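You operate a simulated robot arm through the tools that you are given. There is no shell and no other tool. Be economical: measure what you need, move in short steps, check, and stop when the job is done.

The job below is to be done with a simulated two-armed robot. You get a single attempt, and the scene is never put back.

JOB
Put the block marked thirty in the green tray marked even. Then push the drawer marked plain waste shut. Then shut the drawer marked labels. Then fetch the grey tin with yellow band and set it on the deck of the shaker. Do these in the order given.

It is judged by the outcome, as a careful person would: the job done as asked, and still so three seconds after it is handed in. It fails if anything else is knocked over, pushed out of place, dropped, spilled or broken.

ROBOT AND FRAMES
Two 7-joint arms with fingered hands on one trunk, on a base that drives. Base frame: it is fixed to the floor where the robot stands at the start and does not move with it; the origin is under the middle of the robot, x ahead of it, y to its left, z up. Units: mm, degrees, N and s.
The left shoulder is at the start at [43, 268, 1420], the right one opposite. Places, roughly: block marked thirty [500, 0, 750]; deck of the shaker (22x19 cm) [-2760, -3980, 840]; drawer marked labels [-4600, -6600, 600]; drawer marked plain waste [-4900, -5400, 500]; green tray marked even [-2500, -3500, 750]; grey tin with yellow band (9x9x9 cm) [-4100, -6900, 900]. Payload 5 kg a hand.
Tool frame (each hand has its own): the origin (TCP) lies between the finger pads and is the grasp point; the fingertips stand 52 mm ahead of it; z points along the fingers, y is the line along which they close. The gripper opens to 176 mm. The gripper's body begins 61 mm behind the TCP. The gripper is a hand of 5 fingers: y runs from the thumb to the fingers, the wrist lies at [-26, -151, -269] in the tool frame.
Orientation is that of the tool frame in the base frame, as a unit quaternion [x, y, z, w]. With the fingers straight down and the wrist toward the robot, the tool's x, y and z point along [0, 1, 0], [1, 0, 0] and [0, 0, -1] of the base frame.

CONTROLS
- The arms move only by the tool jog_arm. It takes "left_increments", "right_increments" or both (then of equal length, played together; a hand with none holds still); each is a list of rows, each a list of 6 numbers: the shift along the tool's x, y, z in units of 50 mm (1.0 is 50 mm), then the turn, a rotation vector about the tool's x, y, z in units of 8 degrees (1.0 is 8 degrees). In form: [[x, y, z, wx, wy, wz], ...]. A call has 1 to 10 rows; each row shifts and turns the commanded pose from where the row before left it, along the tool's axes as they then stand. A call with a number of a shift or a turn outside -1 to 1 is refused whole. Each row takes 0.2 s and may step no farther than 50 mm and 8.6 degrees from the row before; otherwise, the whole call is refused. A pose out of reach is approached as far as the arm can. The call stops where the force on the tool passes 40 N (or 10 N more than at its start, if that is more) or the arm is blocked; 0.2 s more then pass. In this call time passes only in rows, and 0.2 s behind the last. It gives the time, the measured TCP pose, the force on the tool (base axes), the opening and the grip force at its end, in the units of the frame above (readings bear some noise), with the torque about the TCP (base axes, N m) and any sound that the robot's microphone picked up.
- Cameras (640 x 400 px; columns grow to the right, rows downward): "scene" is now at [112.7, -24.8, 1615.7]; the picture's right is [-0.30, -0.95, 0.00], its down [-0.73, 0.23, -0.64] and it looks along [0.61, -0.20, -0.77] (base axes); focal length 265 px, centre (320, 200). "left" rides on the left gripper at [-102, -142, -203] in its tool frame; the picture's right is [-0.79, -0.29, 0.54], its down [0.56, -0.70, 0.44] and it looks along [0.25, 0.65, 0.72] (tool axes); focal length 275 px, centre (320, 200). "right" rides on the right gripper at [102, -142, -203] in its tool frame; the picture's right is [-0.79, 0.29, -0.54], its down [-0.56, -0.70, 0.44] and it looks along [-0.25, 0.65, 0.72] (tool axes); focal length 275 px, centre (320, 200).
- grab_frame(camera): a new picture of that camera. The clock stands still meanwhile.
- raise_lower(by): slides the trunk up (or, below 0, down) by that many mm; the arms and the scene camera ride with it, the base frame stays. It gives what a move gives, with no picture.
- roll_base(legs): drives the robot by 1 to 6 legs, each [ahead, turn to the left] in mm and degrees, along the robot's own axes; the way and the turn of a leg run together, so that a leg with both is an arc; at most 1500 mm and 180 degrees a leg. The arms and the cameras ride along, it lands a little off, and it stops where it bumps. It gives what a move gives.
- move_fingers(index, middle, ring, little, thumb_bend, thumb_turn, hand): sets how far each is bent, from 0 (flat) to 1 (curled in); at 0.3 the hand is open as for a grip, at 0.7 the pads meet at the TCP. One left out holds its place. A second passes; each finger stops where it meets its share of the squeeze, and holds until it gets a number again. It is the only way to open and close the hand. It gives what a move gives, with no picture; readings hold the bend of each and the force on index, middle, ring, little, thumb and palm. thumb_turn goes from beside the hand (0) to across from the fingers (1), as for a grip.
- head_to(pan, tilt): turns the head with the scene camera to pan (to the left, within 80 degrees either way) and tilt (down, from -29 to 69), counted from straight ahead of the robot. It gives what a move gives.
- pixel_to_xyz(camera, pixels): for up to 12 pixels [column, row] of the newest picture of that camera ("zoom" is the newest enlarged one), the place [x, y, z] in the base frame of the surface seen there, good to about 3 mm. The clock stands still meanwhile.
- close_up(camera, box): a new picture of the part [left, top, right, bottom] of that camera's present view, enlarged. The clock stands still meanwhile.
- sign_off(): hands the job in; it is judged then, once.

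Go step by step. Measure first, check grasps and placings, and put right what went wrong. The budget is 110 turns and 92 pictures, counting those below and the enlarged ones. Unless the task says otherwise, let go and move clear before handing in, and close with one line.

The tools are called after "Emit:" by a JSON object that holds its "name" and its "arguments". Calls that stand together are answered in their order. jog_arm: Moves the arms, as the interface text tells. Its arguments: {"type":"object","properties":{"left_increments":{"type":"array"},"right_increments":{"type":"array"}},"required":[]} The other tools are called the same way: raise_lower (by) slides the trunk up or down; move_fingers (index, middle, ring, little, thumb_bend, thumb_turn, hand) moves the fingers one by one; roll_base (legs) drives the base; head_to (pan, tilt) turns the head that bears the scene camera; grab_frame (camera) takes a picture; pixel_to_xyz (camera, pixels) gives the place of the surface under pixels of a picture; close_up (camera, box) takes an enlarged picture of a part of a camera's view; sign_off () hands the job in.

At the start:

```text
clock: 0.0
left_position: [444.9, 116.0, 1008.7]
left_tcp_rot: [0.707, 0.707, -0.001, 0.0]
left_contact_force: [0.5, 0.3, -0.6]
left_wrist_torque: [0.0, 0.04, -0.05]
left_width: 175.5
left_grip_force: 0.0
left_shape: jaw
left_bend: [0.3, 0.3, 0.3, 0.3, 0.3, 0.98]
left_finger forces: [0.0, 0.0, 0.0, 0.0, 0.0, 0.0]
right_position: [794.2, -457.0, 1088.8]
right_tcp_rot: [0.707, 0.708, 0.0, 0.0]
right_contact_force: [0.2, -0.2, 0.5]
right_wrist_torque: [0.02, 0.02, -0.01]
right_width: 175.5
right_grip_force: 0.1
right_shape: jaw
right_bend: [0.3, 0.3, 0.3, 0.3, 0.3, 0.98]
right_finger forces: [0.1, 0.0, 0.0, 0.1, 0.1, 0.0]
trunk travel left (down, up): [-578.0, 223.0]
robot x, y, heading: [-0.4, 2.1, -0.1]
head pan, tilt: [-17.5, 49.3]
```

scene: 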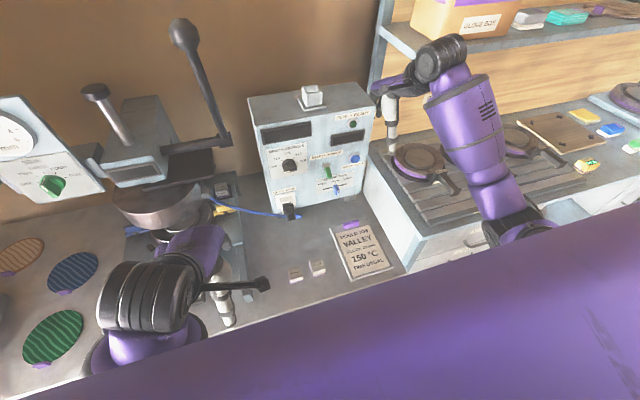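
right: 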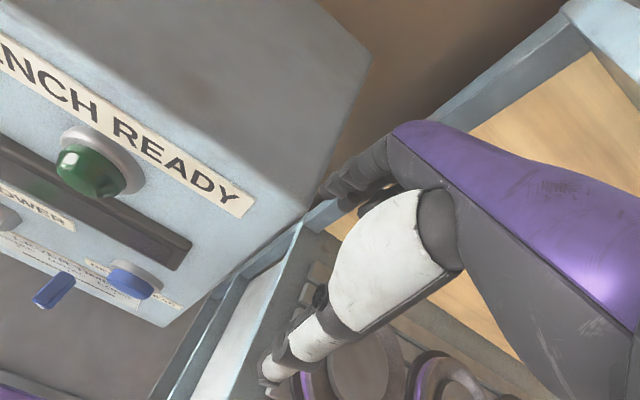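
left: 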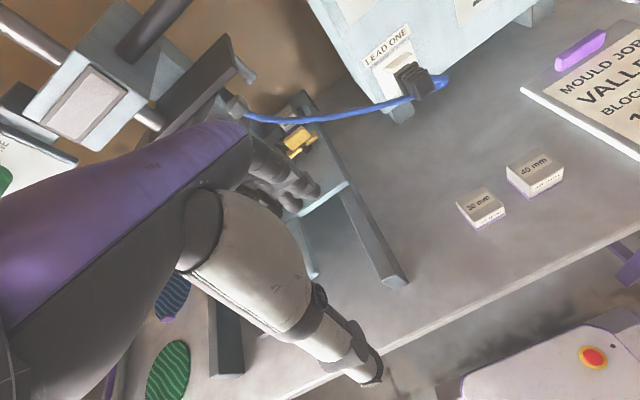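

The scene picture shows two small blocks near (295,275) and (318,267); the left picture labels them, 30 mm at (481,207) and apparently 40 mm at (535,172). I'll enlarge and measure.

Emit:
{"name": "close_up", "arguments": {"camera": "left", "box": [430, 130, 590, 230]}}

Emit:
{"name": "pixel_to_xyz", "arguments": {"camera": "left", "pixels": [[458, 208], [487, 188], [506, 209], [478, 222], [480, 204], [478, 229], [535, 165], [450, 220], [506, 167], [564, 172]]}}

Emit:
{"name": "close_up", "arguments": {"camera": "scene", "box": [240, 215, 400, 315]}}

```text
4.00 times, centred on (510, 180) of left
```

zoom: 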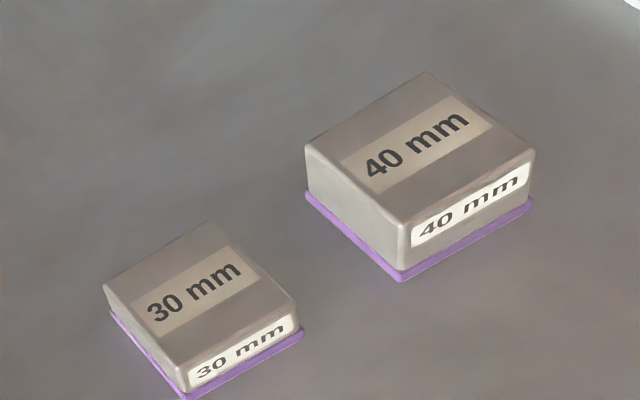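

```text
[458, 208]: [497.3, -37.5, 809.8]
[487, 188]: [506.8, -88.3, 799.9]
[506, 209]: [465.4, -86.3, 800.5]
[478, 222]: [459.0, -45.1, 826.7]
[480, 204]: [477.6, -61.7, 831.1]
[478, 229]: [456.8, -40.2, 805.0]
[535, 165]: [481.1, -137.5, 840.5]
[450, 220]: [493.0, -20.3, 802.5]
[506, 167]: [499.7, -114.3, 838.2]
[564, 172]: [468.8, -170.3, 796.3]
```

```text
4.00 times, centred on (320, 265) of scene
```

zoom: 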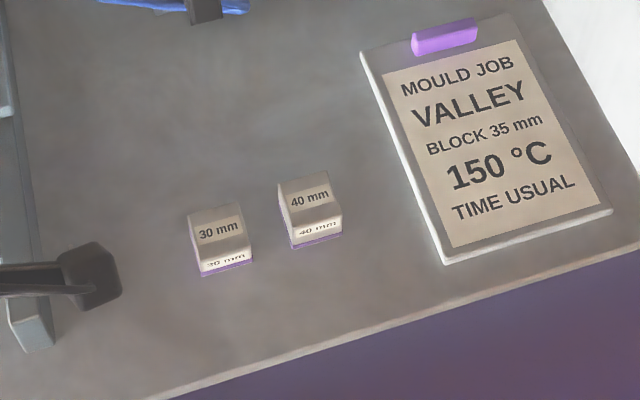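

The block reads "30 mm" and sits at about [480,-62], top z≈830, with the 40 mm one some 30 mm to its right. I'll measure corners and the dark knob near the hand.

Emit:
{"name": "pixel_to_xyz", "arguments": {"camera": "zoom", "pixels": [[192, 212], [239, 206], [248, 242], [203, 250], [220, 230], [282, 186], [327, 175], [338, 210], [293, 222], [240, 300], [90, 265], [30, 330]]}}

Emit:
{"name": "pixel_to_xyz", "arguments": {"camera": "scene", "pixels": [[262, 284], [225, 286], [228, 310], [200, 240], [222, 190], [250, 320]]}}

Emit:
{"name": "pixel_to_xyz", "arguments": {"camera": "left", "pixels": [[395, 275], [340, 190], [370, 370], [310, 190], [228, 70], [300, 140]]}}

```text
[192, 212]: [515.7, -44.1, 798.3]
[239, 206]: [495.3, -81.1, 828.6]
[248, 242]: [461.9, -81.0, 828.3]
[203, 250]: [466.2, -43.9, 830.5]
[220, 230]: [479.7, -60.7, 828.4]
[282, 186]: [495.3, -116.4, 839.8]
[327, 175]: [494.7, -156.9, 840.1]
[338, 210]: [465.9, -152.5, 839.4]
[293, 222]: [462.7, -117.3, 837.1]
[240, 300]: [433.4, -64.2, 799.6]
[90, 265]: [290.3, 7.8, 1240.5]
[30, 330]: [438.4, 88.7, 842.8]
```

```text
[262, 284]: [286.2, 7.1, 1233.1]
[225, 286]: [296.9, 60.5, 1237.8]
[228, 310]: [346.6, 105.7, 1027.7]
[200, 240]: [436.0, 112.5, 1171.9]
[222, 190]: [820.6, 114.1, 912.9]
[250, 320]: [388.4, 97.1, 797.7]
```

```text
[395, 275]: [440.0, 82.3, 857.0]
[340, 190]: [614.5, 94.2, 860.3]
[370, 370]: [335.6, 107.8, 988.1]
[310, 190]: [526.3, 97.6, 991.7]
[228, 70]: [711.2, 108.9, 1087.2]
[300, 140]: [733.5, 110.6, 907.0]
```

The 30 mm block is axis-aligned, x 460–499, y −82…−42, z 800–829. I'll bring the left hand over it, a little to +y to keep off the 40 mm block.

Emit:
{"name": "jog_arm", "arguments": {"left_increments": [[-0.85, 0.17, 0, 0, 0, 0], [-0.85, 0.17, 0, 0, 0, 0], [-0.85, 0.17, 0, 0, 0, 0], [-0.7, 0.17, 0.3, 0, 0, 0], [0, 0, 0.8, 0, 0, 0], [0, 0, 0.8, 0, 0, 0]]}}

Emit:
{"name": "grab_frame", "arguments": {"camera": "left"}}

Emit:
{"name": "grab_frame", "arguments": {"camera": "scene"}}

```text
clock: 1.4
left_position: [469.7, -32.6, 912.0]
left_tcp_rot: [0.708, 0.706, 0.016, -0.002]
left_contact_force: [0.8, 0.3, 0.2]
left_wrist_torque: [0.03, 0.08, 0.01]
left_width: 176.0
left_grip_force: 0.0
left_shape: jaw
left_bend: [0.3, 0.3, 0.3, 0.3, 0.3, 0.97]
left_finger forces: [0.0, 0.0, 0.1, 0.1, 0.0, 0.0]
right_position: [780.8, -456.9, 1097.5]
right_tcp_rot: [0.707, 0.707, 0.003, 0.004]
right_contact_force: [0.9, 1.0, -0.3]
right_wrist_torque: [-0.02, 0.07, 0.03]
right_width: 175.9
right_grip_force: 0.0
right_shape: jaw
right_bend: [0.3, 0.3, 0.3, 0.3, 0.3, 0.97]
right_finger forces: [0.0, 0.0, 0.0, 0.1, 0.1, 0.1]
trunk travel left (down, up): [-578.0, 223.0]
robot x, y, heading: [-0.6, -1.8, 0.0]
head pan, tilt: [-17.5, 49.3]
```

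```text
86 pictures are left
```

left: 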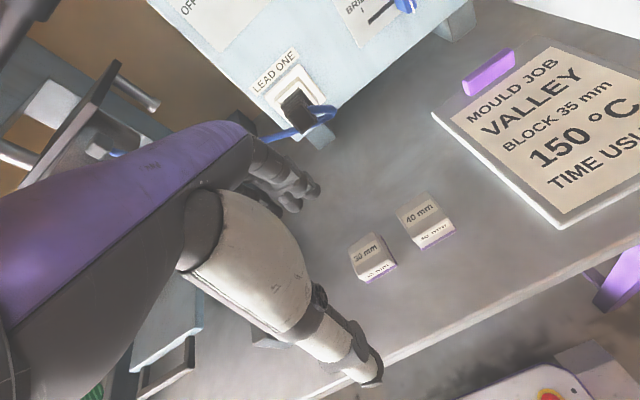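

```text
85 pictures are left
```

scene: 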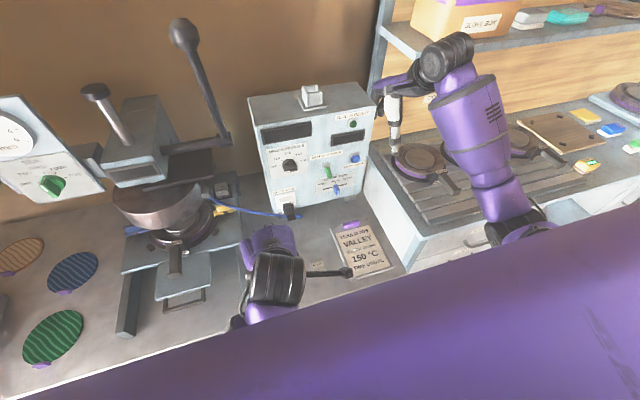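

The hand is near the block; TCP reads [470,−33,912]. I'll correct and descend to just above the block's top.

Emit:
{"name": "jog_arm", "arguments": {"left_increments": [[-0.2, 0.0, 0.2, 0, 0, 0], [0, 0, 0.1, 0, 0, 0], [0, 0, 0, 0, 0, 0]]}}

```text
clock: 2.4
left_position: [449.7, -36.4, 898.1]
left_tcp_rot: [0.71, 0.704, 0.025, -0.004]
left_contact_force: [-2.7, 0.8, 2.3]
left_wrist_torque: [-0.05, -0.42, 0.03]
left_width: 175.9
left_grip_force: 0.1
left_shape: jaw
left_bend: [0.3, 0.3, 0.3, 0.3, 0.3, 0.98]
left_finger forces: [0.0, 0.0, 0.0, 0.0, 0.0, 0.0]
right_position: [761.8, -457.3, 1114.5]
right_tcp_rot: [0.707, 0.707, 0.011, 0.012]
right_contact_force: [-4.9, 1.5, 1.3]
right_wrist_torque: [-0.07, -0.49, -0.12]
right_width: 175.9
right_grip_force: 0.1
right_shape: jaw
right_bend: [0.3, 0.3, 0.3, 0.3, 0.3, 0.97]
right_finger forces: [0.1, 0.0, 0.1, 0.1, 0.0, 0.1]
trunk travel left (down, up): [-578.0, 223.0]
robot x, y, heading: [-3.7, -0.3, -0.0]
head pan, tilt: [-17.5, 49.3]
stopped in row 3 (left hand): the arm was blocked; the commanded pose is now the measured one
```

The arm was blocked and both hands drifted back and up, as if the whole robot leans back; something must be touching the arm or body. I'll look around.

Emit:
{"name": "grab_frame", "arguments": {"camera": "scene"}}

Emit:
{"name": "grab_frame", "arguments": {"camera": "left"}}

Emit:
{"name": "grab_frame", "arguments": {"camera": "right"}}

```text
84 pictures are left
```

scene: 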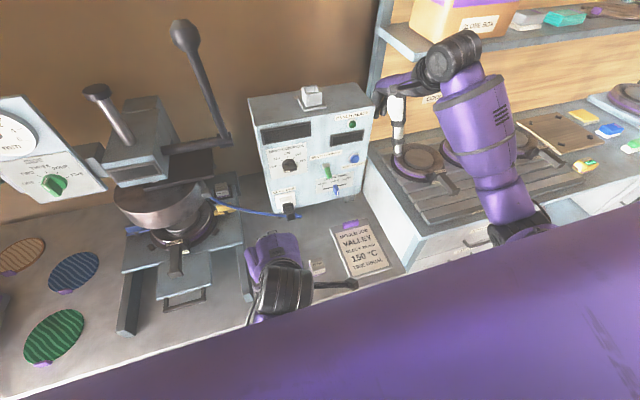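

```text
83 pictures are left
```

left: 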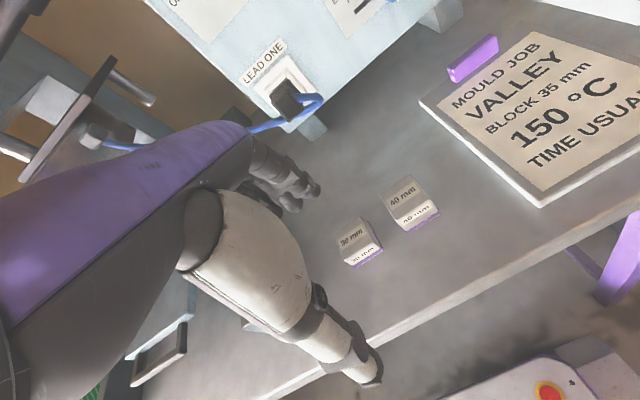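

```text
82 pictures are left
```

right: 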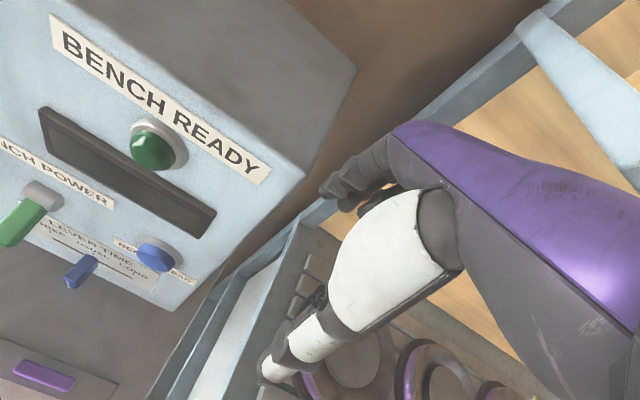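

I can't see the left elbow; I'll turn the head left and down to look for what it touches.

Emit:
{"name": "head_to", "arguments": {"pan": 35, "tilt": 55}}

Emit:
{"name": "grab_frame", "arguments": {"camera": "scene"}}

```text
clock: 3.6
left_position: [453.9, -36.2, 896.0]
left_tcp_rot: [0.709, 0.704, 0.024, -0.005]
left_contact_force: [0.5, -0.1, -1.3]
left_wrist_torque: [0.03, 0.01, 0.05]
left_width: 176.2
left_grip_force: 0.1
left_shape: jaw
left_bend: [0.3, 0.3, 0.3, 0.3, 0.3, 0.98]
left_finger forces: [0.0, 0.0, 0.0, 0.0, 0.0, 0.0]
right_position: [765.4, -457.3, 1108.7]
right_tcp_rot: [0.707, 0.707, 0.008, 0.01]
right_contact_force: [-0.6, -0.9, 0.1]
right_wrist_torque: [-0.02, 0.0, 0.01]
right_width: 176.3
right_grip_force: 0.1
right_shape: jaw
right_bend: [0.3, 0.3, 0.3, 0.3, 0.3, 0.97]
right_finger forces: [0.0, 0.1, 0.0, 0.0, 0.0, 0.0]
trunk travel left (down, up): [-578.0, 223.0]
robot x, y, heading: [3.1, -0.3, 0.0]
head pan, tilt: [35.0, 55.0]
```

```text
81 pictures are left
```

scene: 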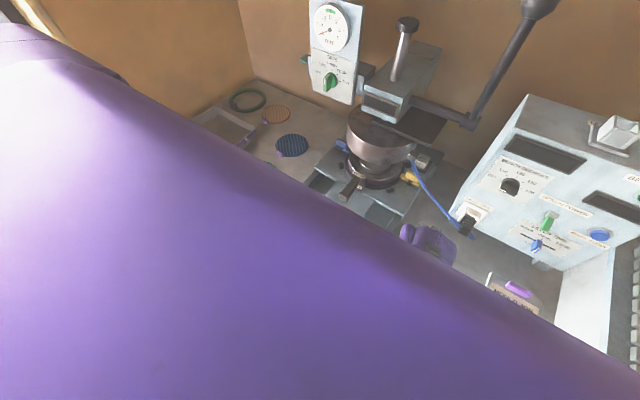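

A purple surface very near the camera fills the view — likely the left upper arm crossing the chest. I'll measure it.

Emit:
{"name": "pixel_to_xyz", "arguments": {"camera": "scene", "pixels": [[40, 110], [150, 150], [150, 300], [300, 220], [300, 350], [450, 290], [450, 380], [580, 350], [40, 40], [430, 240]]}}

Emit:
{"name": "head_to", "arguments": {"pan": -60, "tilt": 55}}

Emit:
{"name": "grab_frame", "arguments": {"camera": "scene"}}

```text
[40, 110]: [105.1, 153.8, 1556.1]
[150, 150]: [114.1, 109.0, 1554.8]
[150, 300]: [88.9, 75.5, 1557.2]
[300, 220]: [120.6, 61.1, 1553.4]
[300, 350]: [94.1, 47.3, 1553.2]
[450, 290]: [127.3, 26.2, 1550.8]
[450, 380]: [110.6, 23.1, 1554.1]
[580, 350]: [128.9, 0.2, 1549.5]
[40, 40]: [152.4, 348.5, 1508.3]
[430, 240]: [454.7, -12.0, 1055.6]
```

```text
clock: 5.3
left_position: [454.8, -35.6, 896.2]
left_tcp_rot: [0.71, 0.704, 0.025, -0.005]
left_contact_force: [-0.1, -0.1, -0.2]
left_wrist_torque: [0.0, -0.03, -0.01]
left_width: 176.1
left_grip_force: 0.1
left_shape: jaw
left_bend: [0.3, 0.3, 0.3, 0.3, 0.3, 0.98]
left_finger forces: [0.0, 0.0, 0.1, 0.0, 0.1, 0.0]
right_position: [765.9, -457.6, 1108.8]
right_tcp_rot: [0.707, 0.707, 0.008, 0.009]
right_contact_force: [-0.1, -0.3, 0.3]
right_wrist_torque: [-0.01, 0.03, 0.0]
right_width: 176.1
right_grip_force: 0.1
right_shape: jaw
right_bend: [0.3, 0.3, 0.3, 0.3, 0.3, 0.97]
right_finger forces: [0.0, 0.0, 0.1, 0.0, 0.0, 0.1]
trunk travel left (down, up): [-578.0, 223.0]
robot x, y, heading: [-1.7, -0.5, -0.1]
head pan, tilt: [-60.0, 55.0]
```

```text
80 pictures are left
```

scene: 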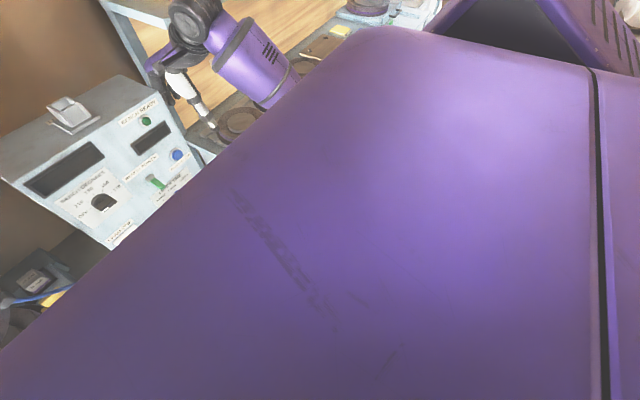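

The purple mass is just the robot's own chest. The lean of ~1.5° suggests a hidden left elbow pressing on something; I'll raise the trunk to see whether it relieves.

Emit:
{"name": "raise_lower", "arguments": {"by": 80}}

Emit:
{"name": "head_to", "arguments": {"pan": -17, "tilt": 49}}

```text
clock: 6.0
left_position: [436.2, -16.6, 930.2]
left_tcp_rot: [0.713, 0.699, 0.049, -0.014]
left_contact_force: [-3.9, 0.1, 0.1]
left_wrist_torque: [-0.09, -0.44, 0.04]
left_width: 176.0
left_grip_force: 0.1
left_shape: jaw
left_bend: [0.3, 0.3, 0.3, 0.3, 0.3, 0.98]
left_finger forces: [0.0, 0.0, 0.1, 0.0, 0.0, 0.0]
right_position: [743.0, -457.0, 1154.1]
right_tcp_rot: [0.707, 0.707, 0.007, 0.008]
right_contact_force: [-6.1, -3.4, -13.4]
right_wrist_torque: [1.16, -0.85, -0.21]
right_width: 175.8
right_grip_force: 0.0
right_shape: jaw
right_bend: [0.3, 0.3, 0.3, 0.3, 0.3, 0.97]
right_finger forces: [0.0, 0.1, 0.0, 0.0, 0.1, 15.8]
trunk travel left (down, up): [-620.0, 181.0]
robot x, y, heading: [-1.4, -0.6, 0.2]
head pan, tilt: [-60.0, 55.0]
stopped: the force on the tool passed its limit at 62 N (the readings are from after the stop); the commanded pose is now the measured one
```

```text
clock: 7.1
left_position: [440.4, -16.6, 929.4]
left_tcp_rot: [0.713, 0.7, 0.048, -0.014]
left_contact_force: [0.3, 0.1, -0.4]
left_wrist_torque: [0.02, 0.01, 0.02]
left_width: 176.1
left_grip_force: 0.0
left_shape: jaw
left_bend: [0.3, 0.3, 0.3, 0.3, 0.3, 0.98]
left_finger forces: [0.0, 0.0, 0.1, 0.0, 0.1, 0.0]
right_position: [747.2, -455.6, 1150.8]
right_tcp_rot: [0.707, 0.708, 0.007, 0.007]
right_contact_force: [-12.6, 2.7, -22.7]
right_wrist_torque: [0.6, -2.02, -0.61]
right_width: 175.6
right_grip_force: 0.1
right_shape: jaw
right_bend: [0.3, 0.3, 0.3, 0.3, 0.3, 0.97]
right_finger forces: [0.1, 0.1, 0.1, 0.1, 0.1, 26.5]
trunk travel left (down, up): [-620.0, 181.0]
robot x, y, heading: [-0.2, -3.8, -0.2]
head pan, tilt: [-17.0, 49.0]
```

The right palm now presses on something above (26 N, pushed down and back) — probably the shelf edge. I'll ease the right hand down and back, then look.

Emit:
{"name": "jog_arm", "arguments": {"right_increments": [[0, -0.4, 0.5, 0, 0, 0], [0, -0.6, 0.6, 0, 0, 0], [0, -0.6, 0.3, 0, 0, 0], [0, -0.6, 0, 0, 0, 0]]}}

Emit:
{"name": "grab_frame", "arguments": {"camera": "scene"}}

```text
clock: 8.1
left_position: [440.1, -16.9, 929.0]
left_tcp_rot: [0.713, 0.7, 0.047, -0.014]
left_contact_force: [-1.2, 0.6, -0.2]
left_wrist_torque: [0.04, -0.08, 0.0]
left_width: 176.1
left_grip_force: 0.0
left_shape: jaw
left_bend: [0.3, 0.3, 0.3, 0.3, 0.3, 0.98]
left_finger forces: [0.0, 0.0, 0.1, 0.0, 0.0, 0.1]
right_position: [636.8, -456.2, 1081.7]
right_tcp_rot: [0.707, 0.708, 0.007, 0.008]
right_contact_force: [-0.7, 0.5, 1.2]
right_wrist_torque: [-0.01, -0.08, -0.04]
right_width: 176.0
right_grip_force: 0.0
right_shape: jaw
right_bend: [0.3, 0.3, 0.3, 0.3, 0.3, 0.97]
right_finger forces: [0.0, 0.0, 0.1, 0.0, 0.1, 0.0]
trunk travel left (down, up): [-620.0, 181.0]
robot x, y, heading: [3.1, 3.1, 0.3]
head pan, tilt: [-17.0, 49.0]
```

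```text
79 pictures are left
```

scene: 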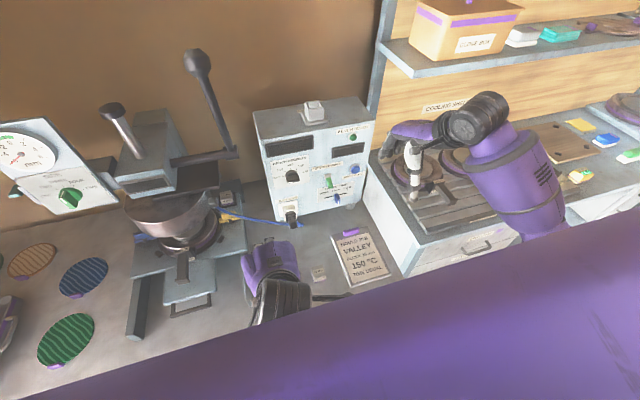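

The lean persists and the left hand got twisted while rising, so the left arm does touch something. I'll back the left hand off to its starting side and watch whether the lean vanishes.

Emit:
{"name": "jog_arm", "arguments": {"left_increments": [[0.8, 0, -0.2, 0, 0, 0], [0.8, 0.2, -0.2, 0, 0, 0], [0.8, 0.2, -0.2, 0, 0, 0], [0, 0, 0, 0, 0, 0]]}}

Emit:
{"name": "grab_frame", "arguments": {"camera": "scene"}}

```text
clock: 9.1
left_position: [460.2, 101.3, 968.6]
left_tcp_rot: [0.713, 0.699, 0.047, -0.016]
left_contact_force: [0.4, -0.9, -0.7]
left_wrist_torque: [0.11, 0.02, 0.03]
left_width: 175.8
left_grip_force: 0.0
left_shape: jaw
left_bend: [0.3, 0.3, 0.3, 0.3, 0.3, 0.98]
left_finger forces: [0.1, 0.1, 0.0, 0.0, 0.0, 0.0]
right_position: [638.2, -457.3, 1080.6]
right_tcp_rot: [0.707, 0.707, 0.007, 0.008]
right_contact_force: [0.3, -0.8, -0.4]
right_wrist_torque: [0.13, 0.03, 0.05]
right_width: 176.3
right_grip_force: 0.1
right_shape: jaw
right_bend: [0.3, 0.3, 0.3, 0.3, 0.3, 0.97]
right_finger forces: [0.1, 0.0, 0.0, 0.0, 0.1, 0.1]
trunk travel left (down, up): [-620.0, 181.0]
robot x, y, heading: [1.1, -0.9, -0.1]
head pan, tilt: [-17.0, 49.0]
```

```text
78 pictures are left
```

scene: 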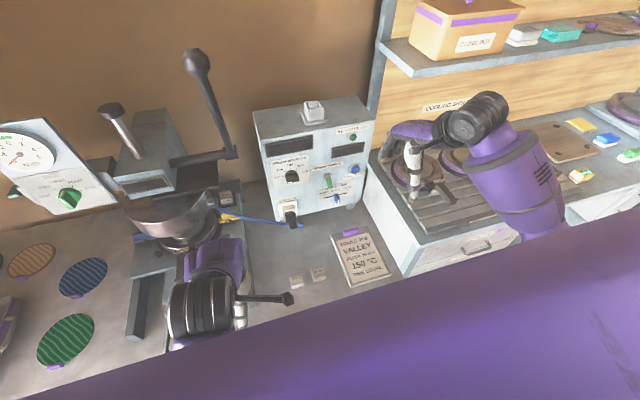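

The left arm came free and force is zero. I'll back the base 200 mm so the arms are less folded, then straighten the left hand (it is tilted ~5°).

Emit:
{"name": "roll_base", "arguments": {"legs": [[-200, 0]]}}

Emit:
{"name": "jog_arm", "arguments": {"left_increments": [[0, 0, 0, 0.32, -0.63, -0.15], [0, 0, 0, 0, 0, 0]], "right_increments": [[0, 0, 0, 0.15, 0, 0], [0, 0, 0, 0, 0, 0]]}}

Emit:
{"name": "grab_frame", "arguments": {"camera": "scene"}}

Emit:
{"name": "grab_frame", "arguments": {"camera": "left"}}

```text
clock: 11.1
left_position: [261.9, 103.4, 970.6]
left_tcp_rot: [0.711, 0.701, 0.048, -0.014]
left_contact_force: [-0.3, -0.2, 0.8]
left_wrist_torque: [0.03, -0.11, 0.04]
left_width: 176.0
left_grip_force: 0.1
left_shape: jaw
left_bend: [0.3, 0.3, 0.3, 0.3, 0.3, 0.98]
left_finger forces: [0.0, 0.0, 0.0, 0.0, 0.0, 0.0]
right_position: [440.9, -454.1, 1081.8]
right_tcp_rot: [0.706, 0.709, 0.008, 0.008]
right_contact_force: [-0.7, 0.7, 1.3]
right_wrist_torque: [-0.02, -0.16, 0.0]
right_width: 175.9
right_grip_force: 0.0
right_shape: jaw
right_bend: [0.3, 0.3, 0.3, 0.3, 0.3, 0.97]
right_finger forces: [0.0, 0.0, 0.1, 0.0, 0.0, 0.1]
trunk travel left (down, up): [-620.0, 181.0]
robot x, y, heading: [-200.3, 4.1, 0.0]
head pan, tilt: [-17.0, 49.0]
```

```text
clock: 11.7
left_position: [241.6, 105.9, 969.8]
left_tcp_rot: [0.708, 0.706, 0.006, -0.002]
left_contact_force: [-1.5, -0.1, 1.0]
left_wrist_torque: [0.0, -0.13, -0.01]
left_width: 175.9
left_grip_force: 0.0
left_shape: jaw
left_bend: [0.3, 0.3, 0.3, 0.3, 0.3, 0.98]
left_finger forces: [0.0, 0.0, 0.0, 0.0, 0.1, 0.0]
right_position: [426.6, -455.1, 1089.8]
right_tcp_rot: [0.706, 0.708, 0.005, 0.006]
right_contact_force: [-0.9, -0.6, 1.5]
right_wrist_torque: [0.01, -0.19, -0.05]
right_width: 175.9
right_grip_force: 0.0
right_shape: jaw
right_bend: [0.3, 0.3, 0.3, 0.3, 0.3, 0.98]
right_finger forces: [0.0, 0.1, 0.0, 0.0, 0.0, 0.0]
trunk travel left (down, up): [-620.0, 181.0]
robot x, y, heading: [-198.1, 2.4, 0.3]
head pan, tilt: [-17.0, 49.0]
```

```text
77 pictures are left
```

scene: 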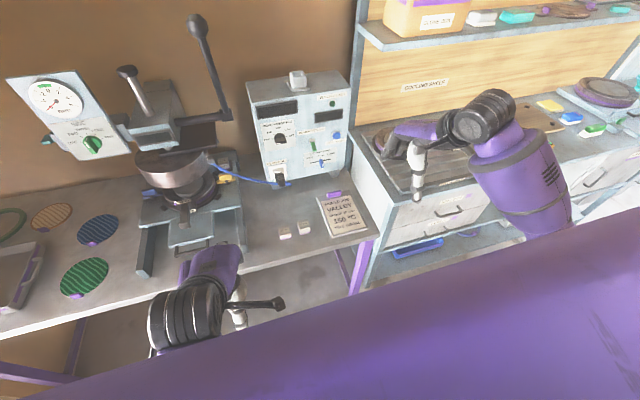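

```text
76 pictures are left
```

left: 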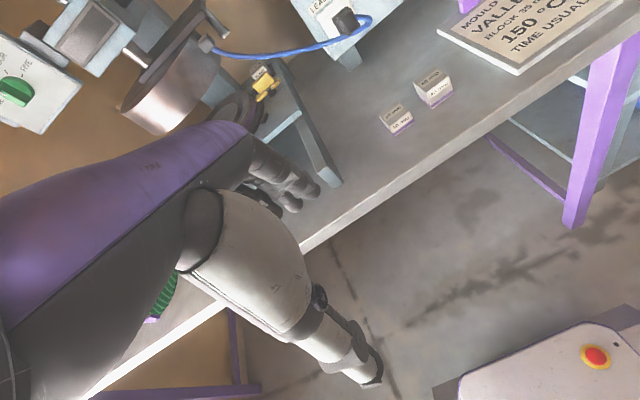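

Both hands swayed back ~15 mm during a pure wrist turn. I'll play a few null rows to see whether that settles.

Emit:
{"name": "jog_arm", "arguments": {"left_increments": [[0, 0, 0, 0, 0, 0], [0, 0, 0, 0, 0, 0], [0, 0, 0, 0, 0, 0], [0, 0, 0, 0, 0, 0], [0, 0, 0, 0, 0, 0]]}}

```text
clock: 12.8
left_position: [246.8, 109.6, 969.5]
left_tcp_rot: [0.708, 0.706, 0.009, -0.002]
left_contact_force: [-0.4, 0.1, 0.2]
left_wrist_torque: [0.0, 0.03, 0.03]
left_width: 175.9
left_grip_force: 0.1
left_shape: jaw
left_bend: [0.3, 0.3, 0.3, 0.3, 0.3, 0.98]
left_finger forces: [0.0, 0.0, 0.0, 0.0, 0.0, 0.1]
right_position: [428.0, -455.2, 1089.4]
right_tcp_rot: [0.705, 0.709, 0.003, 0.005]
right_contact_force: [-0.7, -0.1, -0.2]
right_wrist_torque: [0.04, 0.01, 0.02]
right_width: 175.9
right_grip_force: 0.0
right_shape: jaw
right_bend: [0.3, 0.3, 0.3, 0.3, 0.3, 0.98]
right_finger forces: [0.0, 0.0, 0.1, 0.0, 0.1, 0.0]
trunk travel left (down, up): [-620.0, 181.0]
robot x, y, heading: [-201.7, 3.6, 0.3]
head pan, tilt: [-17.0, 49.0]
```

The hand stays 15 mm behind its command, which fits the left forearm fouling the robot's own body when folded. Extending forward should relieve that; I'll go toward the block at safe height.

Emit:
{"name": "jog_arm", "arguments": {"left_increments": [[-0.55, 0.75, 0, 0, 0, 0], [-0.55, 0.75, 0, 0, 0, 0], [-0.55, 0.75, 0, 0, 0, 0], [-0.55, 0.75, 0, 0, 0, 0], [-0.55, 0.75, 0, 0, 0, 0], [-0.5, 0.75, 0, 0, 0, 0], [0, 0, 0, 0, 0, 0]]}}

Emit:
{"name": "grab_frame", "arguments": {"camera": "scene"}}

```text
clock: 13.6
left_position: [314.5, 82.2, 938.2]
left_tcp_rot: [0.714, 0.697, 0.048, -0.039]
left_contact_force: [-2.9, 0.5, 0.9]
left_wrist_torque: [-0.11, -0.33, 0.05]
left_width: 176.0
left_grip_force: 0.1
left_shape: jaw
left_bend: [0.3, 0.3, 0.3, 0.3, 0.3, 0.98]
left_finger forces: [0.0, 0.0, 0.1, 0.0, 0.0, 0.0]
right_position: [410.6, -454.4, 1100.1]
right_tcp_rot: [0.706, 0.708, 0.01, 0.011]
right_contact_force: [-3.4, -0.2, 0.5]
right_wrist_torque: [0.02, -0.47, -0.08]
right_width: 175.8
right_grip_force: 0.0
right_shape: jaw
right_bend: [0.3, 0.3, 0.3, 0.3, 0.3, 0.98]
right_finger forces: [0.0, 0.0, 0.0, 0.0, 0.1, 0.1]
trunk travel left (down, up): [-620.0, 181.0]
robot x, y, heading: [-199.3, 0.2, 0.2]
head pan, tilt: [-17.0, 49.0]
stopped in row 3 (left hand): the arm was blocked; the commanded pose is now the measured one
```

```text
75 pictures are left
```

scene: 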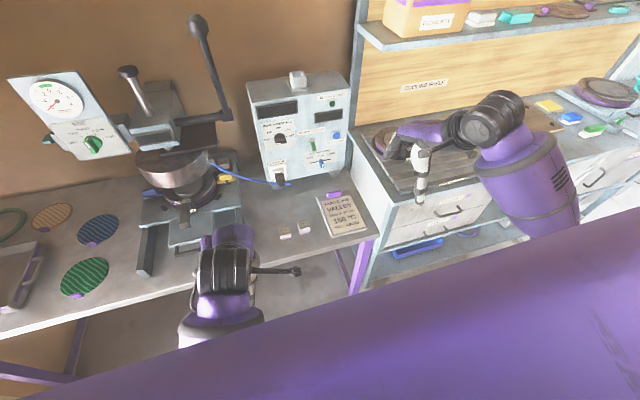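

Blocked again while extending left, yet the right arm moves freely without any lean. I'll park the left hand up and to the left, then use the right hand for the block.

Emit:
{"name": "jog_arm", "arguments": {"left_increments": [[0.6, -0.5, -0.5, 0, 0, 0], [0.8, -0.3, -0.4, 0, 0, 0], [0.8, 0, -0.4, 0, 0, 0], [0.8, 0, -0.3, 0, 0, 0], [0.8, 0, -0.3, 0, 0, 0], [0.8, 0, 0, 0, 0, 0]]}}

Emit:
{"name": "jog_arm", "arguments": {"right_increments": [[0.8, 0, 0, 0.15, 0, 0], [0.8, 0, 0, 0, 0, 0], [0.8, 0, 0, 0, 0, 0], [0.8, 0, 0, 0, 0, 0]]}}

Emit:
{"name": "grab_frame", "arguments": {"camera": "scene"}}

```text
clock: 15.0
left_position: [310.4, 293.6, 1048.7]
left_tcp_rot: [0.713, 0.698, 0.047, -0.039]
left_contact_force: [-1.7, 2.5, -0.2]
left_wrist_torque: [-0.3, -0.08, -0.06]
left_width: 176.0
left_grip_force: 0.0
left_shape: jaw
left_bend: [0.3, 0.3, 0.3, 0.3, 0.3, 0.98]
left_finger forces: [0.1, 0.1, 0.0, 0.0, 0.0, 0.1]
left hand out of reach, approached as far as the arm can: row 5, 6
right_position: [412.3, -452.4, 1098.2]
right_tcp_rot: [0.705, 0.709, 0.008, 0.011]
right_contact_force: [-0.8, 2.1, 1.4]
right_wrist_torque: [-0.3, -0.1, -0.04]
right_width: 175.9
right_grip_force: 0.1
right_shape: jaw
right_bend: [0.3, 0.3, 0.3, 0.3, 0.3, 0.97]
right_finger forces: [0.0, 0.0, 0.0, 0.0, 0.0, 0.0]
trunk travel left (down, up): [-620.0, 181.0]
robot x, y, heading: [-198.0, -2.0, 0.0]
head pan, tilt: [-17.0, 49.0]
```

```text
clock: 16.0
left_position: [312.2, 293.7, 1047.1]
left_tcp_rot: [0.714, 0.697, 0.047, -0.042]
left_contact_force: [-0.5, 0.8, 0.6]
left_wrist_torque: [-0.07, -0.01, -0.01]
left_width: 176.1
left_grip_force: 0.1
left_shape: jaw
left_bend: [0.3, 0.3, 0.3, 0.3, 0.3, 0.98]
left_finger forces: [0.1, 0.0, 0.0, 0.0, 0.1, 0.0]
right_position: [411.5, -293.4, 1097.2]
right_tcp_rot: [0.706, 0.708, 0.002, 0.003]
right_contact_force: [0.3, 0.4, 0.3]
right_wrist_torque: [0.0, 0.02, -0.02]
right_width: 176.1
right_grip_force: 0.1
right_shape: jaw
right_bend: [0.3, 0.3, 0.3, 0.3, 0.3, 0.97]
right_finger forces: [0.0, 0.0, 0.0, 0.1, 0.0, 0.0]
trunk travel left (down, up): [-620.0, 181.0]
robot x, y, heading: [-196.8, -2.2, 0.1]
head pan, tilt: [-17.0, 49.0]
```

```text
74 pictures are left
```

scene: 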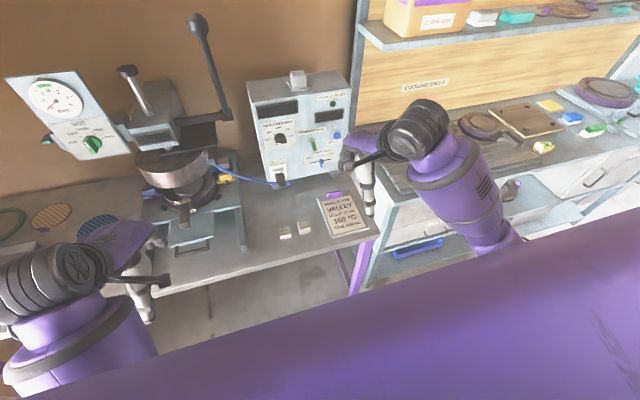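

The right arm tracks accurately. I'll bring it over the block.

Emit:
{"name": "jog_arm", "arguments": {"right_increments": [[0.7, 0.2, 0.2, 0, 0, 0], [0.7, 0.2, 0.3, 0, 0, 0], [0.7, 0.2, 0.5, 0, 0, 0], [0.7, 0.2, 0.5, 0, 0, 0], [0.7, 0.2, 0.6, 0, 0, 0], [0.7, 0.2, 0.6, 0, 0, 0], [0.6, 0.15, 0.6, 0, 0, 0], [0, 0, 0, 0, 0, 0]]}}

Emit:
{"name": "grab_frame", "arguments": {"camera": "right"}}

Emit:
{"name": "grab_frame", "arguments": {"camera": "scene"}}

```text
clock: 17.8
left_position: [311.2, 292.5, 1047.2]
left_tcp_rot: [0.714, 0.697, 0.047, -0.041]
left_contact_force: [-0.3, -1.3, 0.2]
left_wrist_torque: [0.05, 0.01, -0.03]
left_width: 176.2
left_grip_force: 0.1
left_shape: jaw
left_bend: [0.3, 0.3, 0.3, 0.3, 0.3, 0.98]
left_finger forces: [0.0, 0.0, 0.0, 0.0, 0.0, 0.1]
right_position: [480.0, -55.3, 931.4]
right_tcp_rot: [0.705, 0.709, 0.001, 0.003]
right_contact_force: [0.3, -0.4, -0.6]
right_wrist_torque: [0.12, -0.02, 0.02]
right_width: 176.3
right_grip_force: 0.1
right_shape: jaw
right_bend: [0.3, 0.3, 0.3, 0.3, 0.3, 0.97]
right_finger forces: [0.1, 0.1, 0.0, 0.0, 0.1, 0.0]
trunk travel left (down, up): [-620.0, 181.0]
robot x, y, heading: [-196.6, -1.7, 0.3]
head pan, tilt: [-17.0, 49.0]
```

```text
73 pictures are left
```

right: 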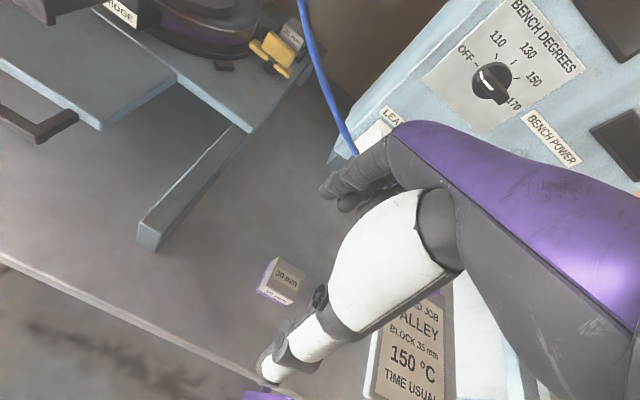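

```text
72 pictures are left
```

scene: 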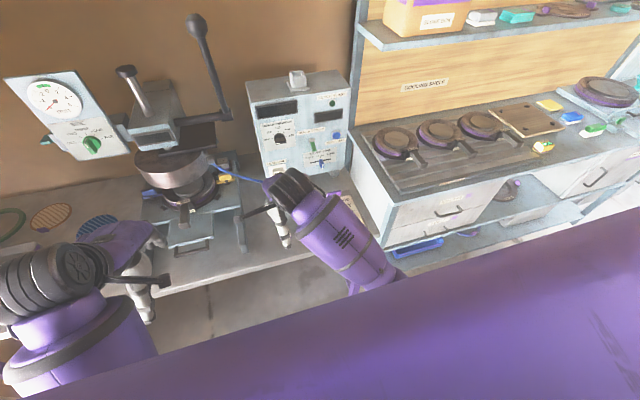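

Right TCP is at [480,−55,931], right above the block (at pixel (282,280)). Descending to z≈860.

Emit:
{"name": "jog_arm", "arguments": {"right_increments": [[0, 0, 0.7, 0, 0, 0], [0.05, 0, 0.6, 0, 0, 0], [0, 0, 0.15, 0, 0, 0], [0, 0, 0, 0, 0, 0]]}}

Emit:
{"name": "grab_frame", "arguments": {"camera": "right"}}

```text
clock: 18.8
left_position: [311.2, 294.0, 1047.1]
left_tcp_rot: [0.713, 0.698, 0.047, -0.041]
left_contact_force: [1.1, 1.2, 0.2]
left_wrist_torque: [-0.02, -0.02, -0.01]
left_width: 176.0
left_grip_force: 0.0
left_shape: jaw
left_bend: [0.3, 0.3, 0.3, 0.3, 0.3, 0.98]
left_finger forces: [0.1, 0.0, 0.0, 0.0, 0.0, 0.0]
right_position: [481.4, -51.9, 859.5]
right_tcp_rot: [0.706, 0.708, 0.001, 0.001]
right_contact_force: [0.5, -0.4, -0.6]
right_wrist_torque: [0.01, 0.02, -0.03]
right_width: 176.0
right_grip_force: 0.0
right_shape: jaw
right_bend: [0.3, 0.3, 0.3, 0.3, 0.3, 0.97]
right_finger forces: [0.1, 0.0, 0.0, 0.0, 0.1, 0.0]
trunk travel left (down, up): [-620.0, 181.0]
robot x, y, heading: [-194.4, 1.4, 0.2]
head pan, tilt: [-17.0, 49.0]
```

```text
71 pictures are left
```

right: 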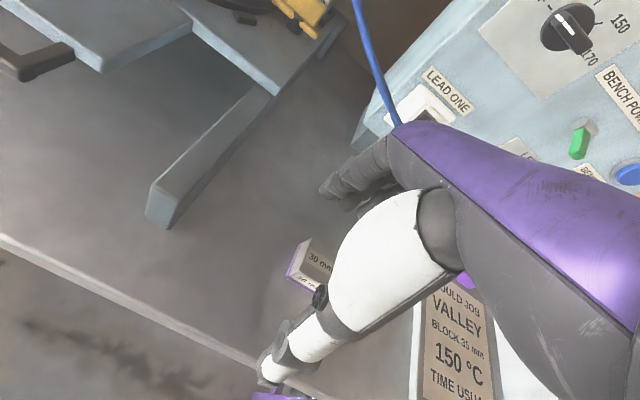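

I'll measure how low the fingertips and thumb tip stand.

Emit:
{"name": "pixel_to_xyz", "arguments": {"camera": "right", "pixels": [[324, 190], [340, 195], [348, 206], [264, 370], [275, 380], [300, 392], [310, 265], [365, 185], [260, 390]]}}

Emit:
{"name": "close_up", "arguments": {"camera": "right", "box": [230, 150, 470, 400]}}

```text
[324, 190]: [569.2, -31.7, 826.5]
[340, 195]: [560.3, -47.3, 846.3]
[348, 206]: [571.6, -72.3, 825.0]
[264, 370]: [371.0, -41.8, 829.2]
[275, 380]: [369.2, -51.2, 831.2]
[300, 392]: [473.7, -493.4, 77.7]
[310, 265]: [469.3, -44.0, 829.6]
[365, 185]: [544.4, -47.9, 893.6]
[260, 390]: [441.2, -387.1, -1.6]
```

```text
1.60 times, centred on (350, 275) of right
```

zoom: 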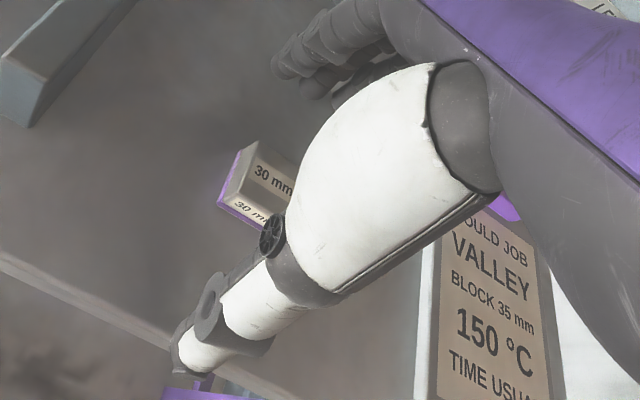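

Tips stand ~33–45 mm below the TCP, so I'll go down 5 mm and close gradually.

Emit:
{"name": "jog_arm", "arguments": {"right_increments": [[-0.08, 0, 0.1, 0, 0, 0], [0, 0, 0, 0, 0, 0]]}}

Emit:
{"name": "move_fingers", "arguments": {"hand": "right", "index": 0.5, "middle": 0.5, "ring": 0.5, "little": 0.5, "thumb_bend": 0.5}}

Emit:
{"name": "grab_frame", "arguments": {"camera": "right"}}

```text
clock: 19.4
left_position: [312.0, 292.8, 1048.0]
left_tcp_rot: [0.714, 0.698, 0.047, -0.041]
left_contact_force: [-0.2, 0.3, 0.7]
left_wrist_torque: [0.01, 0.03, 0.03]
left_width: 175.9
left_grip_force: 0.0
left_shape: jaw
left_bend: [0.3, 0.3, 0.3, 0.3, 0.3, 0.98]
left_finger forces: [0.0, 0.1, 0.1, 0.1, 0.0, 0.1]
right_position: [480.9, -55.3, 854.6]
right_tcp_rot: [0.706, 0.708, 0.001, 0.003]
right_contact_force: [-0.4, 0.5, 0.1]
right_wrist_torque: [-0.01, -0.04, 0.03]
right_width: 175.9
right_grip_force: 0.0
right_shape: jaw
right_bend: [0.3, 0.3, 0.3, 0.3, 0.3, 0.97]
right_finger forces: [0.0, 0.4, 0.1, 0.0, 0.0, 0.0]
trunk travel left (down, up): [-620.0, 181.0]
robot x, y, heading: [-196.3, -1.8, -0.1]
head pan, tilt: [-17.0, 49.0]
```

```text
clock: 20.4
left_position: [299.8, 289.0, 1039.4]
left_tcp_rot: [0.716, 0.695, 0.042, -0.049]
left_contact_force: [-1.5, 0.4, 2.4]
left_wrist_torque: [0.02, -0.15, 0.02]
left_width: 176.0
left_grip_force: 0.1
left_shape: jaw
left_bend: [0.3, 0.3, 0.3, 0.3, 0.3, 0.97]
left_finger forces: [0.0, 0.0, 0.1, 0.1, 0.0, 0.0]
right_position: [468.5, -55.3, 865.9]
right_tcp_rot: [0.706, 0.708, 0.009, 0.009]
right_contact_force: [-2.3, -4.0, -0.3]
right_wrist_torque: [0.33, -0.17, -0.02]
right_width: 99.7
right_grip_force: 0.0
right_shape: fingers
right_bend: [0.5, 0.45, 0.5, 0.5, 0.5, 0.97]
right_finger forces: [0.0, 0.1, 0.0, 0.0, 0.0, 0.0]
trunk travel left (down, up): [-620.0, 181.0]
robot x, y, heading: [-196.2, 2.3, 0.2]
head pan, tilt: [-17.0, 49.0]
stopped (right hand): the force on the tool passed its limit at 42 N (the readings are from after the stop); the commanded pose is now the measured one
```

```text
69 pictures are left
```

right: 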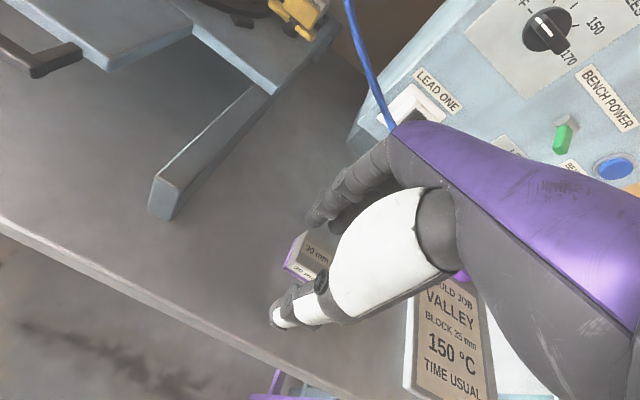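

The curling fingertips pushed on the bench and lifted the hand to z≈866, now force-free, width 100. I'll centre x (+11 mm), lift 2 mm, and close further.

Emit:
{"name": "jog_arm", "arguments": {"right_increments": [[-0.05, 0.22, -0.06, 0.12, 0, 0], [0, 0, 0, 0, 0, 0]]}}

Emit:
{"name": "move_fingers", "arguments": {"hand": "right", "index": 0.57, "middle": 0.57, "ring": 0.57, "little": 0.57, "thumb_bend": 0.57}}

Emit:
{"name": "grab_frame", "arguments": {"camera": "right"}}

```text
clock: 21.0
left_position: [300.4, 289.1, 1040.1]
left_tcp_rot: [0.717, 0.694, 0.042, -0.048]
left_contact_force: [-0.1, -0.8, 0.0]
left_wrist_torque: [0.01, 0.01, 0.0]
left_width: 175.9
left_grip_force: 0.1
left_shape: jaw
left_bend: [0.3, 0.3, 0.3, 0.3, 0.3, 0.97]
left_finger forces: [0.0, 0.0, 0.0, 0.0, 0.0, 0.1]
right_position: [483.1, -58.3, 869.5]
right_tcp_rot: [0.706, 0.708, 0.004, 0.002]
right_contact_force: [0.6, 0.6, 0.0]
right_wrist_torque: [-0.03, 0.08, 0.01]
right_width: 99.8
right_grip_force: 0.1
right_shape: fingers
right_bend: [0.5, 0.45, 0.5, 0.5, 0.5, 0.97]
right_finger forces: [0.0, 0.1, 0.0, 0.0, 0.0, 0.0]
trunk travel left (down, up): [-620.0, 181.0]
robot x, y, heading: [-197.1, 0.2, 0.0]
head pan, tilt: [-17.0, 49.0]
```

```text
clock: 22.0
left_position: [301.0, 287.8, 1041.2]
left_tcp_rot: [0.717, 0.694, 0.041, -0.049]
left_contact_force: [-0.3, 0.2, 0.1]
left_wrist_torque: [0.04, 0.02, -0.02]
left_width: 175.9
left_grip_force: 0.1
left_shape: jaw
left_bend: [0.3, 0.3, 0.3, 0.3, 0.3, 0.97]
left_finger forces: [0.0, 0.1, 0.1, 0.0, 0.1, 0.1]
right_position: [483.5, -58.3, 868.3]
right_tcp_rot: [0.706, 0.708, 0.004, 0.003]
right_contact_force: [0.3, 0.4, 0.2]
right_wrist_torque: [0.02, 0.03, -0.04]
right_width: 73.4
right_grip_force: 0.1
right_shape: fingers
right_bend: [0.56, 0.56, 0.56, 0.56, 0.56, 0.97]
right_finger forces: [0.1, 0.0, 0.1, 0.0, 0.1, 0.1]
trunk travel left (down, up): [-620.0, 181.0]
robot x, y, heading: [-196.4, 1.9, 0.0]
head pan, tilt: [-17.0, 49.0]
```

```text
68 pictures are left
```

right: 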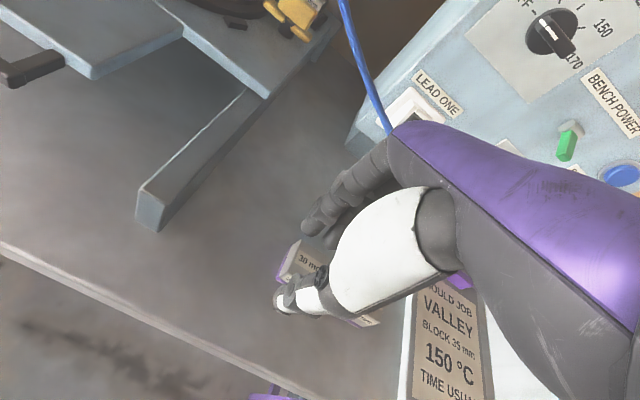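

No contact yet at width 73. I'll lower 5 mm for more overlap and close onto the block.

Emit:
{"name": "jog_arm", "arguments": {"right_increments": [[-0.04, -0.04, 0.1, 0, 0, 0], [0, 0, 0, 0, 0, 0]]}}

Emit:
{"name": "move_fingers", "arguments": {"hand": "right", "index": 0.7, "middle": 0.7, "ring": 0.7, "little": 0.6, "thumb_bend": 0.7}}

Emit:
{"name": "grab_frame", "arguments": {"camera": "right"}}

```text
clock: 22.6
left_position: [301.5, 288.7, 1039.1]
left_tcp_rot: [0.717, 0.694, 0.041, -0.049]
left_contact_force: [-0.2, -0.4, -0.4]
left_wrist_torque: [-0.02, 0.02, 0.0]
left_width: 176.0
left_grip_force: 0.0
left_shape: jaw
left_bend: [0.3, 0.3, 0.3, 0.3, 0.3, 0.97]
left_finger forces: [0.1, 0.0, 0.0, 0.0, 0.0, 0.1]
right_position: [479.9, -59.7, 864.7]
right_tcp_rot: [0.705, 0.709, 0.004, 0.003]
right_contact_force: [-0.1, -0.7, 0.2]
right_wrist_torque: [0.0, -0.03, -0.01]
right_width: 73.8
right_grip_force: 0.0
right_shape: fingers
right_bend: [0.56, 0.56, 0.56, 0.56, 0.56, 0.97]
right_finger forces: [0.1, 0.0, 0.0, 0.0, 0.1, 0.0]
trunk travel left (down, up): [-620.0, 181.0]
robot x, y, heading: [-197.3, -1.0, 0.4]
head pan, tilt: [-17.0, 49.0]
```

```text
clock: 23.6
left_position: [300.9, 288.9, 1039.4]
left_tcp_rot: [0.717, 0.694, 0.041, -0.049]
left_contact_force: [-0.1, 0.2, -0.1]
left_wrist_torque: [-0.02, 0.02, 0.04]
left_width: 175.8
left_grip_force: 0.1
left_shape: jaw
left_bend: [0.3, 0.3, 0.3, 0.3, 0.3, 0.97]
left_finger forces: [0.1, 0.0, 0.0, 0.1, 0.1, 0.1]
right_position: [480.4, -59.5, 864.9]
right_tcp_rot: [0.706, 0.708, 0.004, 0.003]
right_contact_force: [0.9, 0.2, 1.1]
right_wrist_torque: [-0.06, -0.01, 0.04]
right_width: 47.9
right_grip_force: 17.6
right_shape: fingers
right_bend: [0.63, 0.66, 0.7, 0.6, 0.62, 0.96]
right_finger forces: [10.1, 8.3, 0.1, 0.0, 18.0, 0.0]
trunk travel left (down, up): [-620.0, 181.0]
robot x, y, heading: [-200.1, 0.4, 0.1]
head pan, tilt: [-17.0, 49.0]
```

```text
67 pictures are left
```

right: 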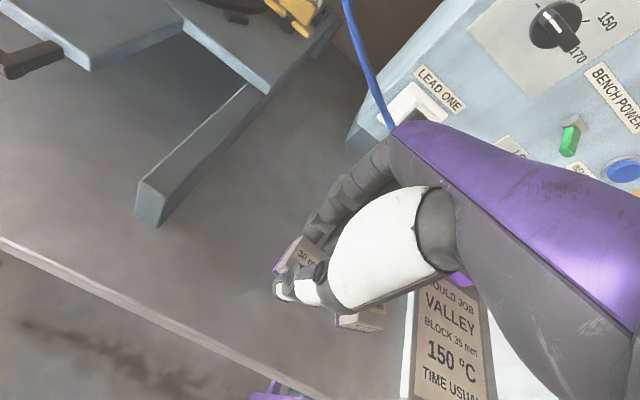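

Gripped with index, middle and thumb (18 N). Lifting.

Emit:
{"name": "jog_arm", "arguments": {"right_increments": [[0, 0, -0.3, 0, 0, 0], [0, 0, -0.6, 0, 0, 0], [0, 0, -0.8, 0, 0, 0], [0, 0, -0.8, 0, 0, 0], [0, 0, 0, 0, 0, 0]]}}

Emit:
{"name": "grab_frame", "arguments": {"camera": "right"}}

Emit:
{"name": "grab_frame", "arguments": {"camera": "scene"}}

```text
clock: 24.8
left_position: [301.0, 289.2, 1040.0]
left_tcp_rot: [0.717, 0.694, 0.042, -0.048]
left_contact_force: [0.3, -0.1, 0.2]
left_wrist_torque: [0.03, 0.01, -0.02]
left_width: 175.9
left_grip_force: 0.0
left_shape: jaw
left_bend: [0.3, 0.3, 0.3, 0.3, 0.3, 0.97]
left_finger forces: [0.0, 0.0, 0.0, 0.0, 0.1, 0.1]
right_position: [482.7, -62.9, 987.7]
right_tcp_rot: [0.707, 0.708, 0.003, 0.002]
right_contact_force: [0.8, -1.2, -1.6]
right_wrist_torque: [0.05, 0.02, -0.02]
right_width: 47.9
right_grip_force: 18.0
right_shape: fingers
right_bend: [0.64, 0.66, 0.7, 0.6, 0.62, 0.96]
right_finger forces: [10.1, 7.6, 0.0, 0.0, 17.8, 0.0]
trunk travel left (down, up): [-620.0, 181.0]
robot x, y, heading: [-195.4, -2.4, 0.1]
head pan, tilt: [-17.0, 49.0]
```

```text
66 pictures are left
```

right: 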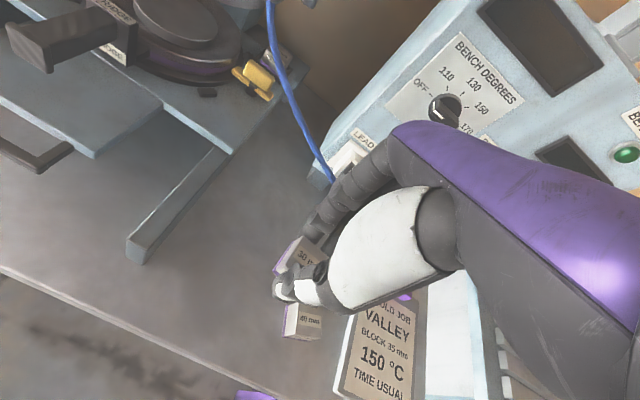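

```text
65 pictures are left
```

scene: 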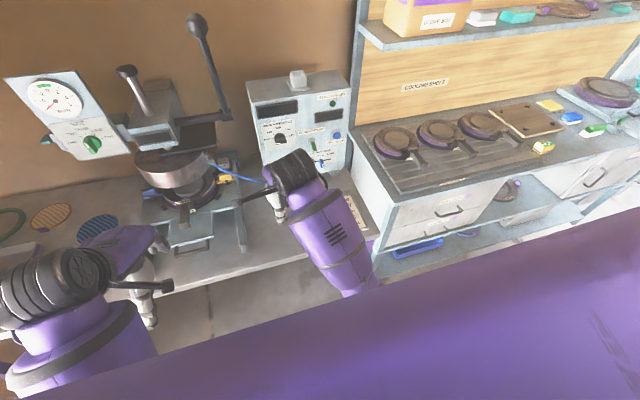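

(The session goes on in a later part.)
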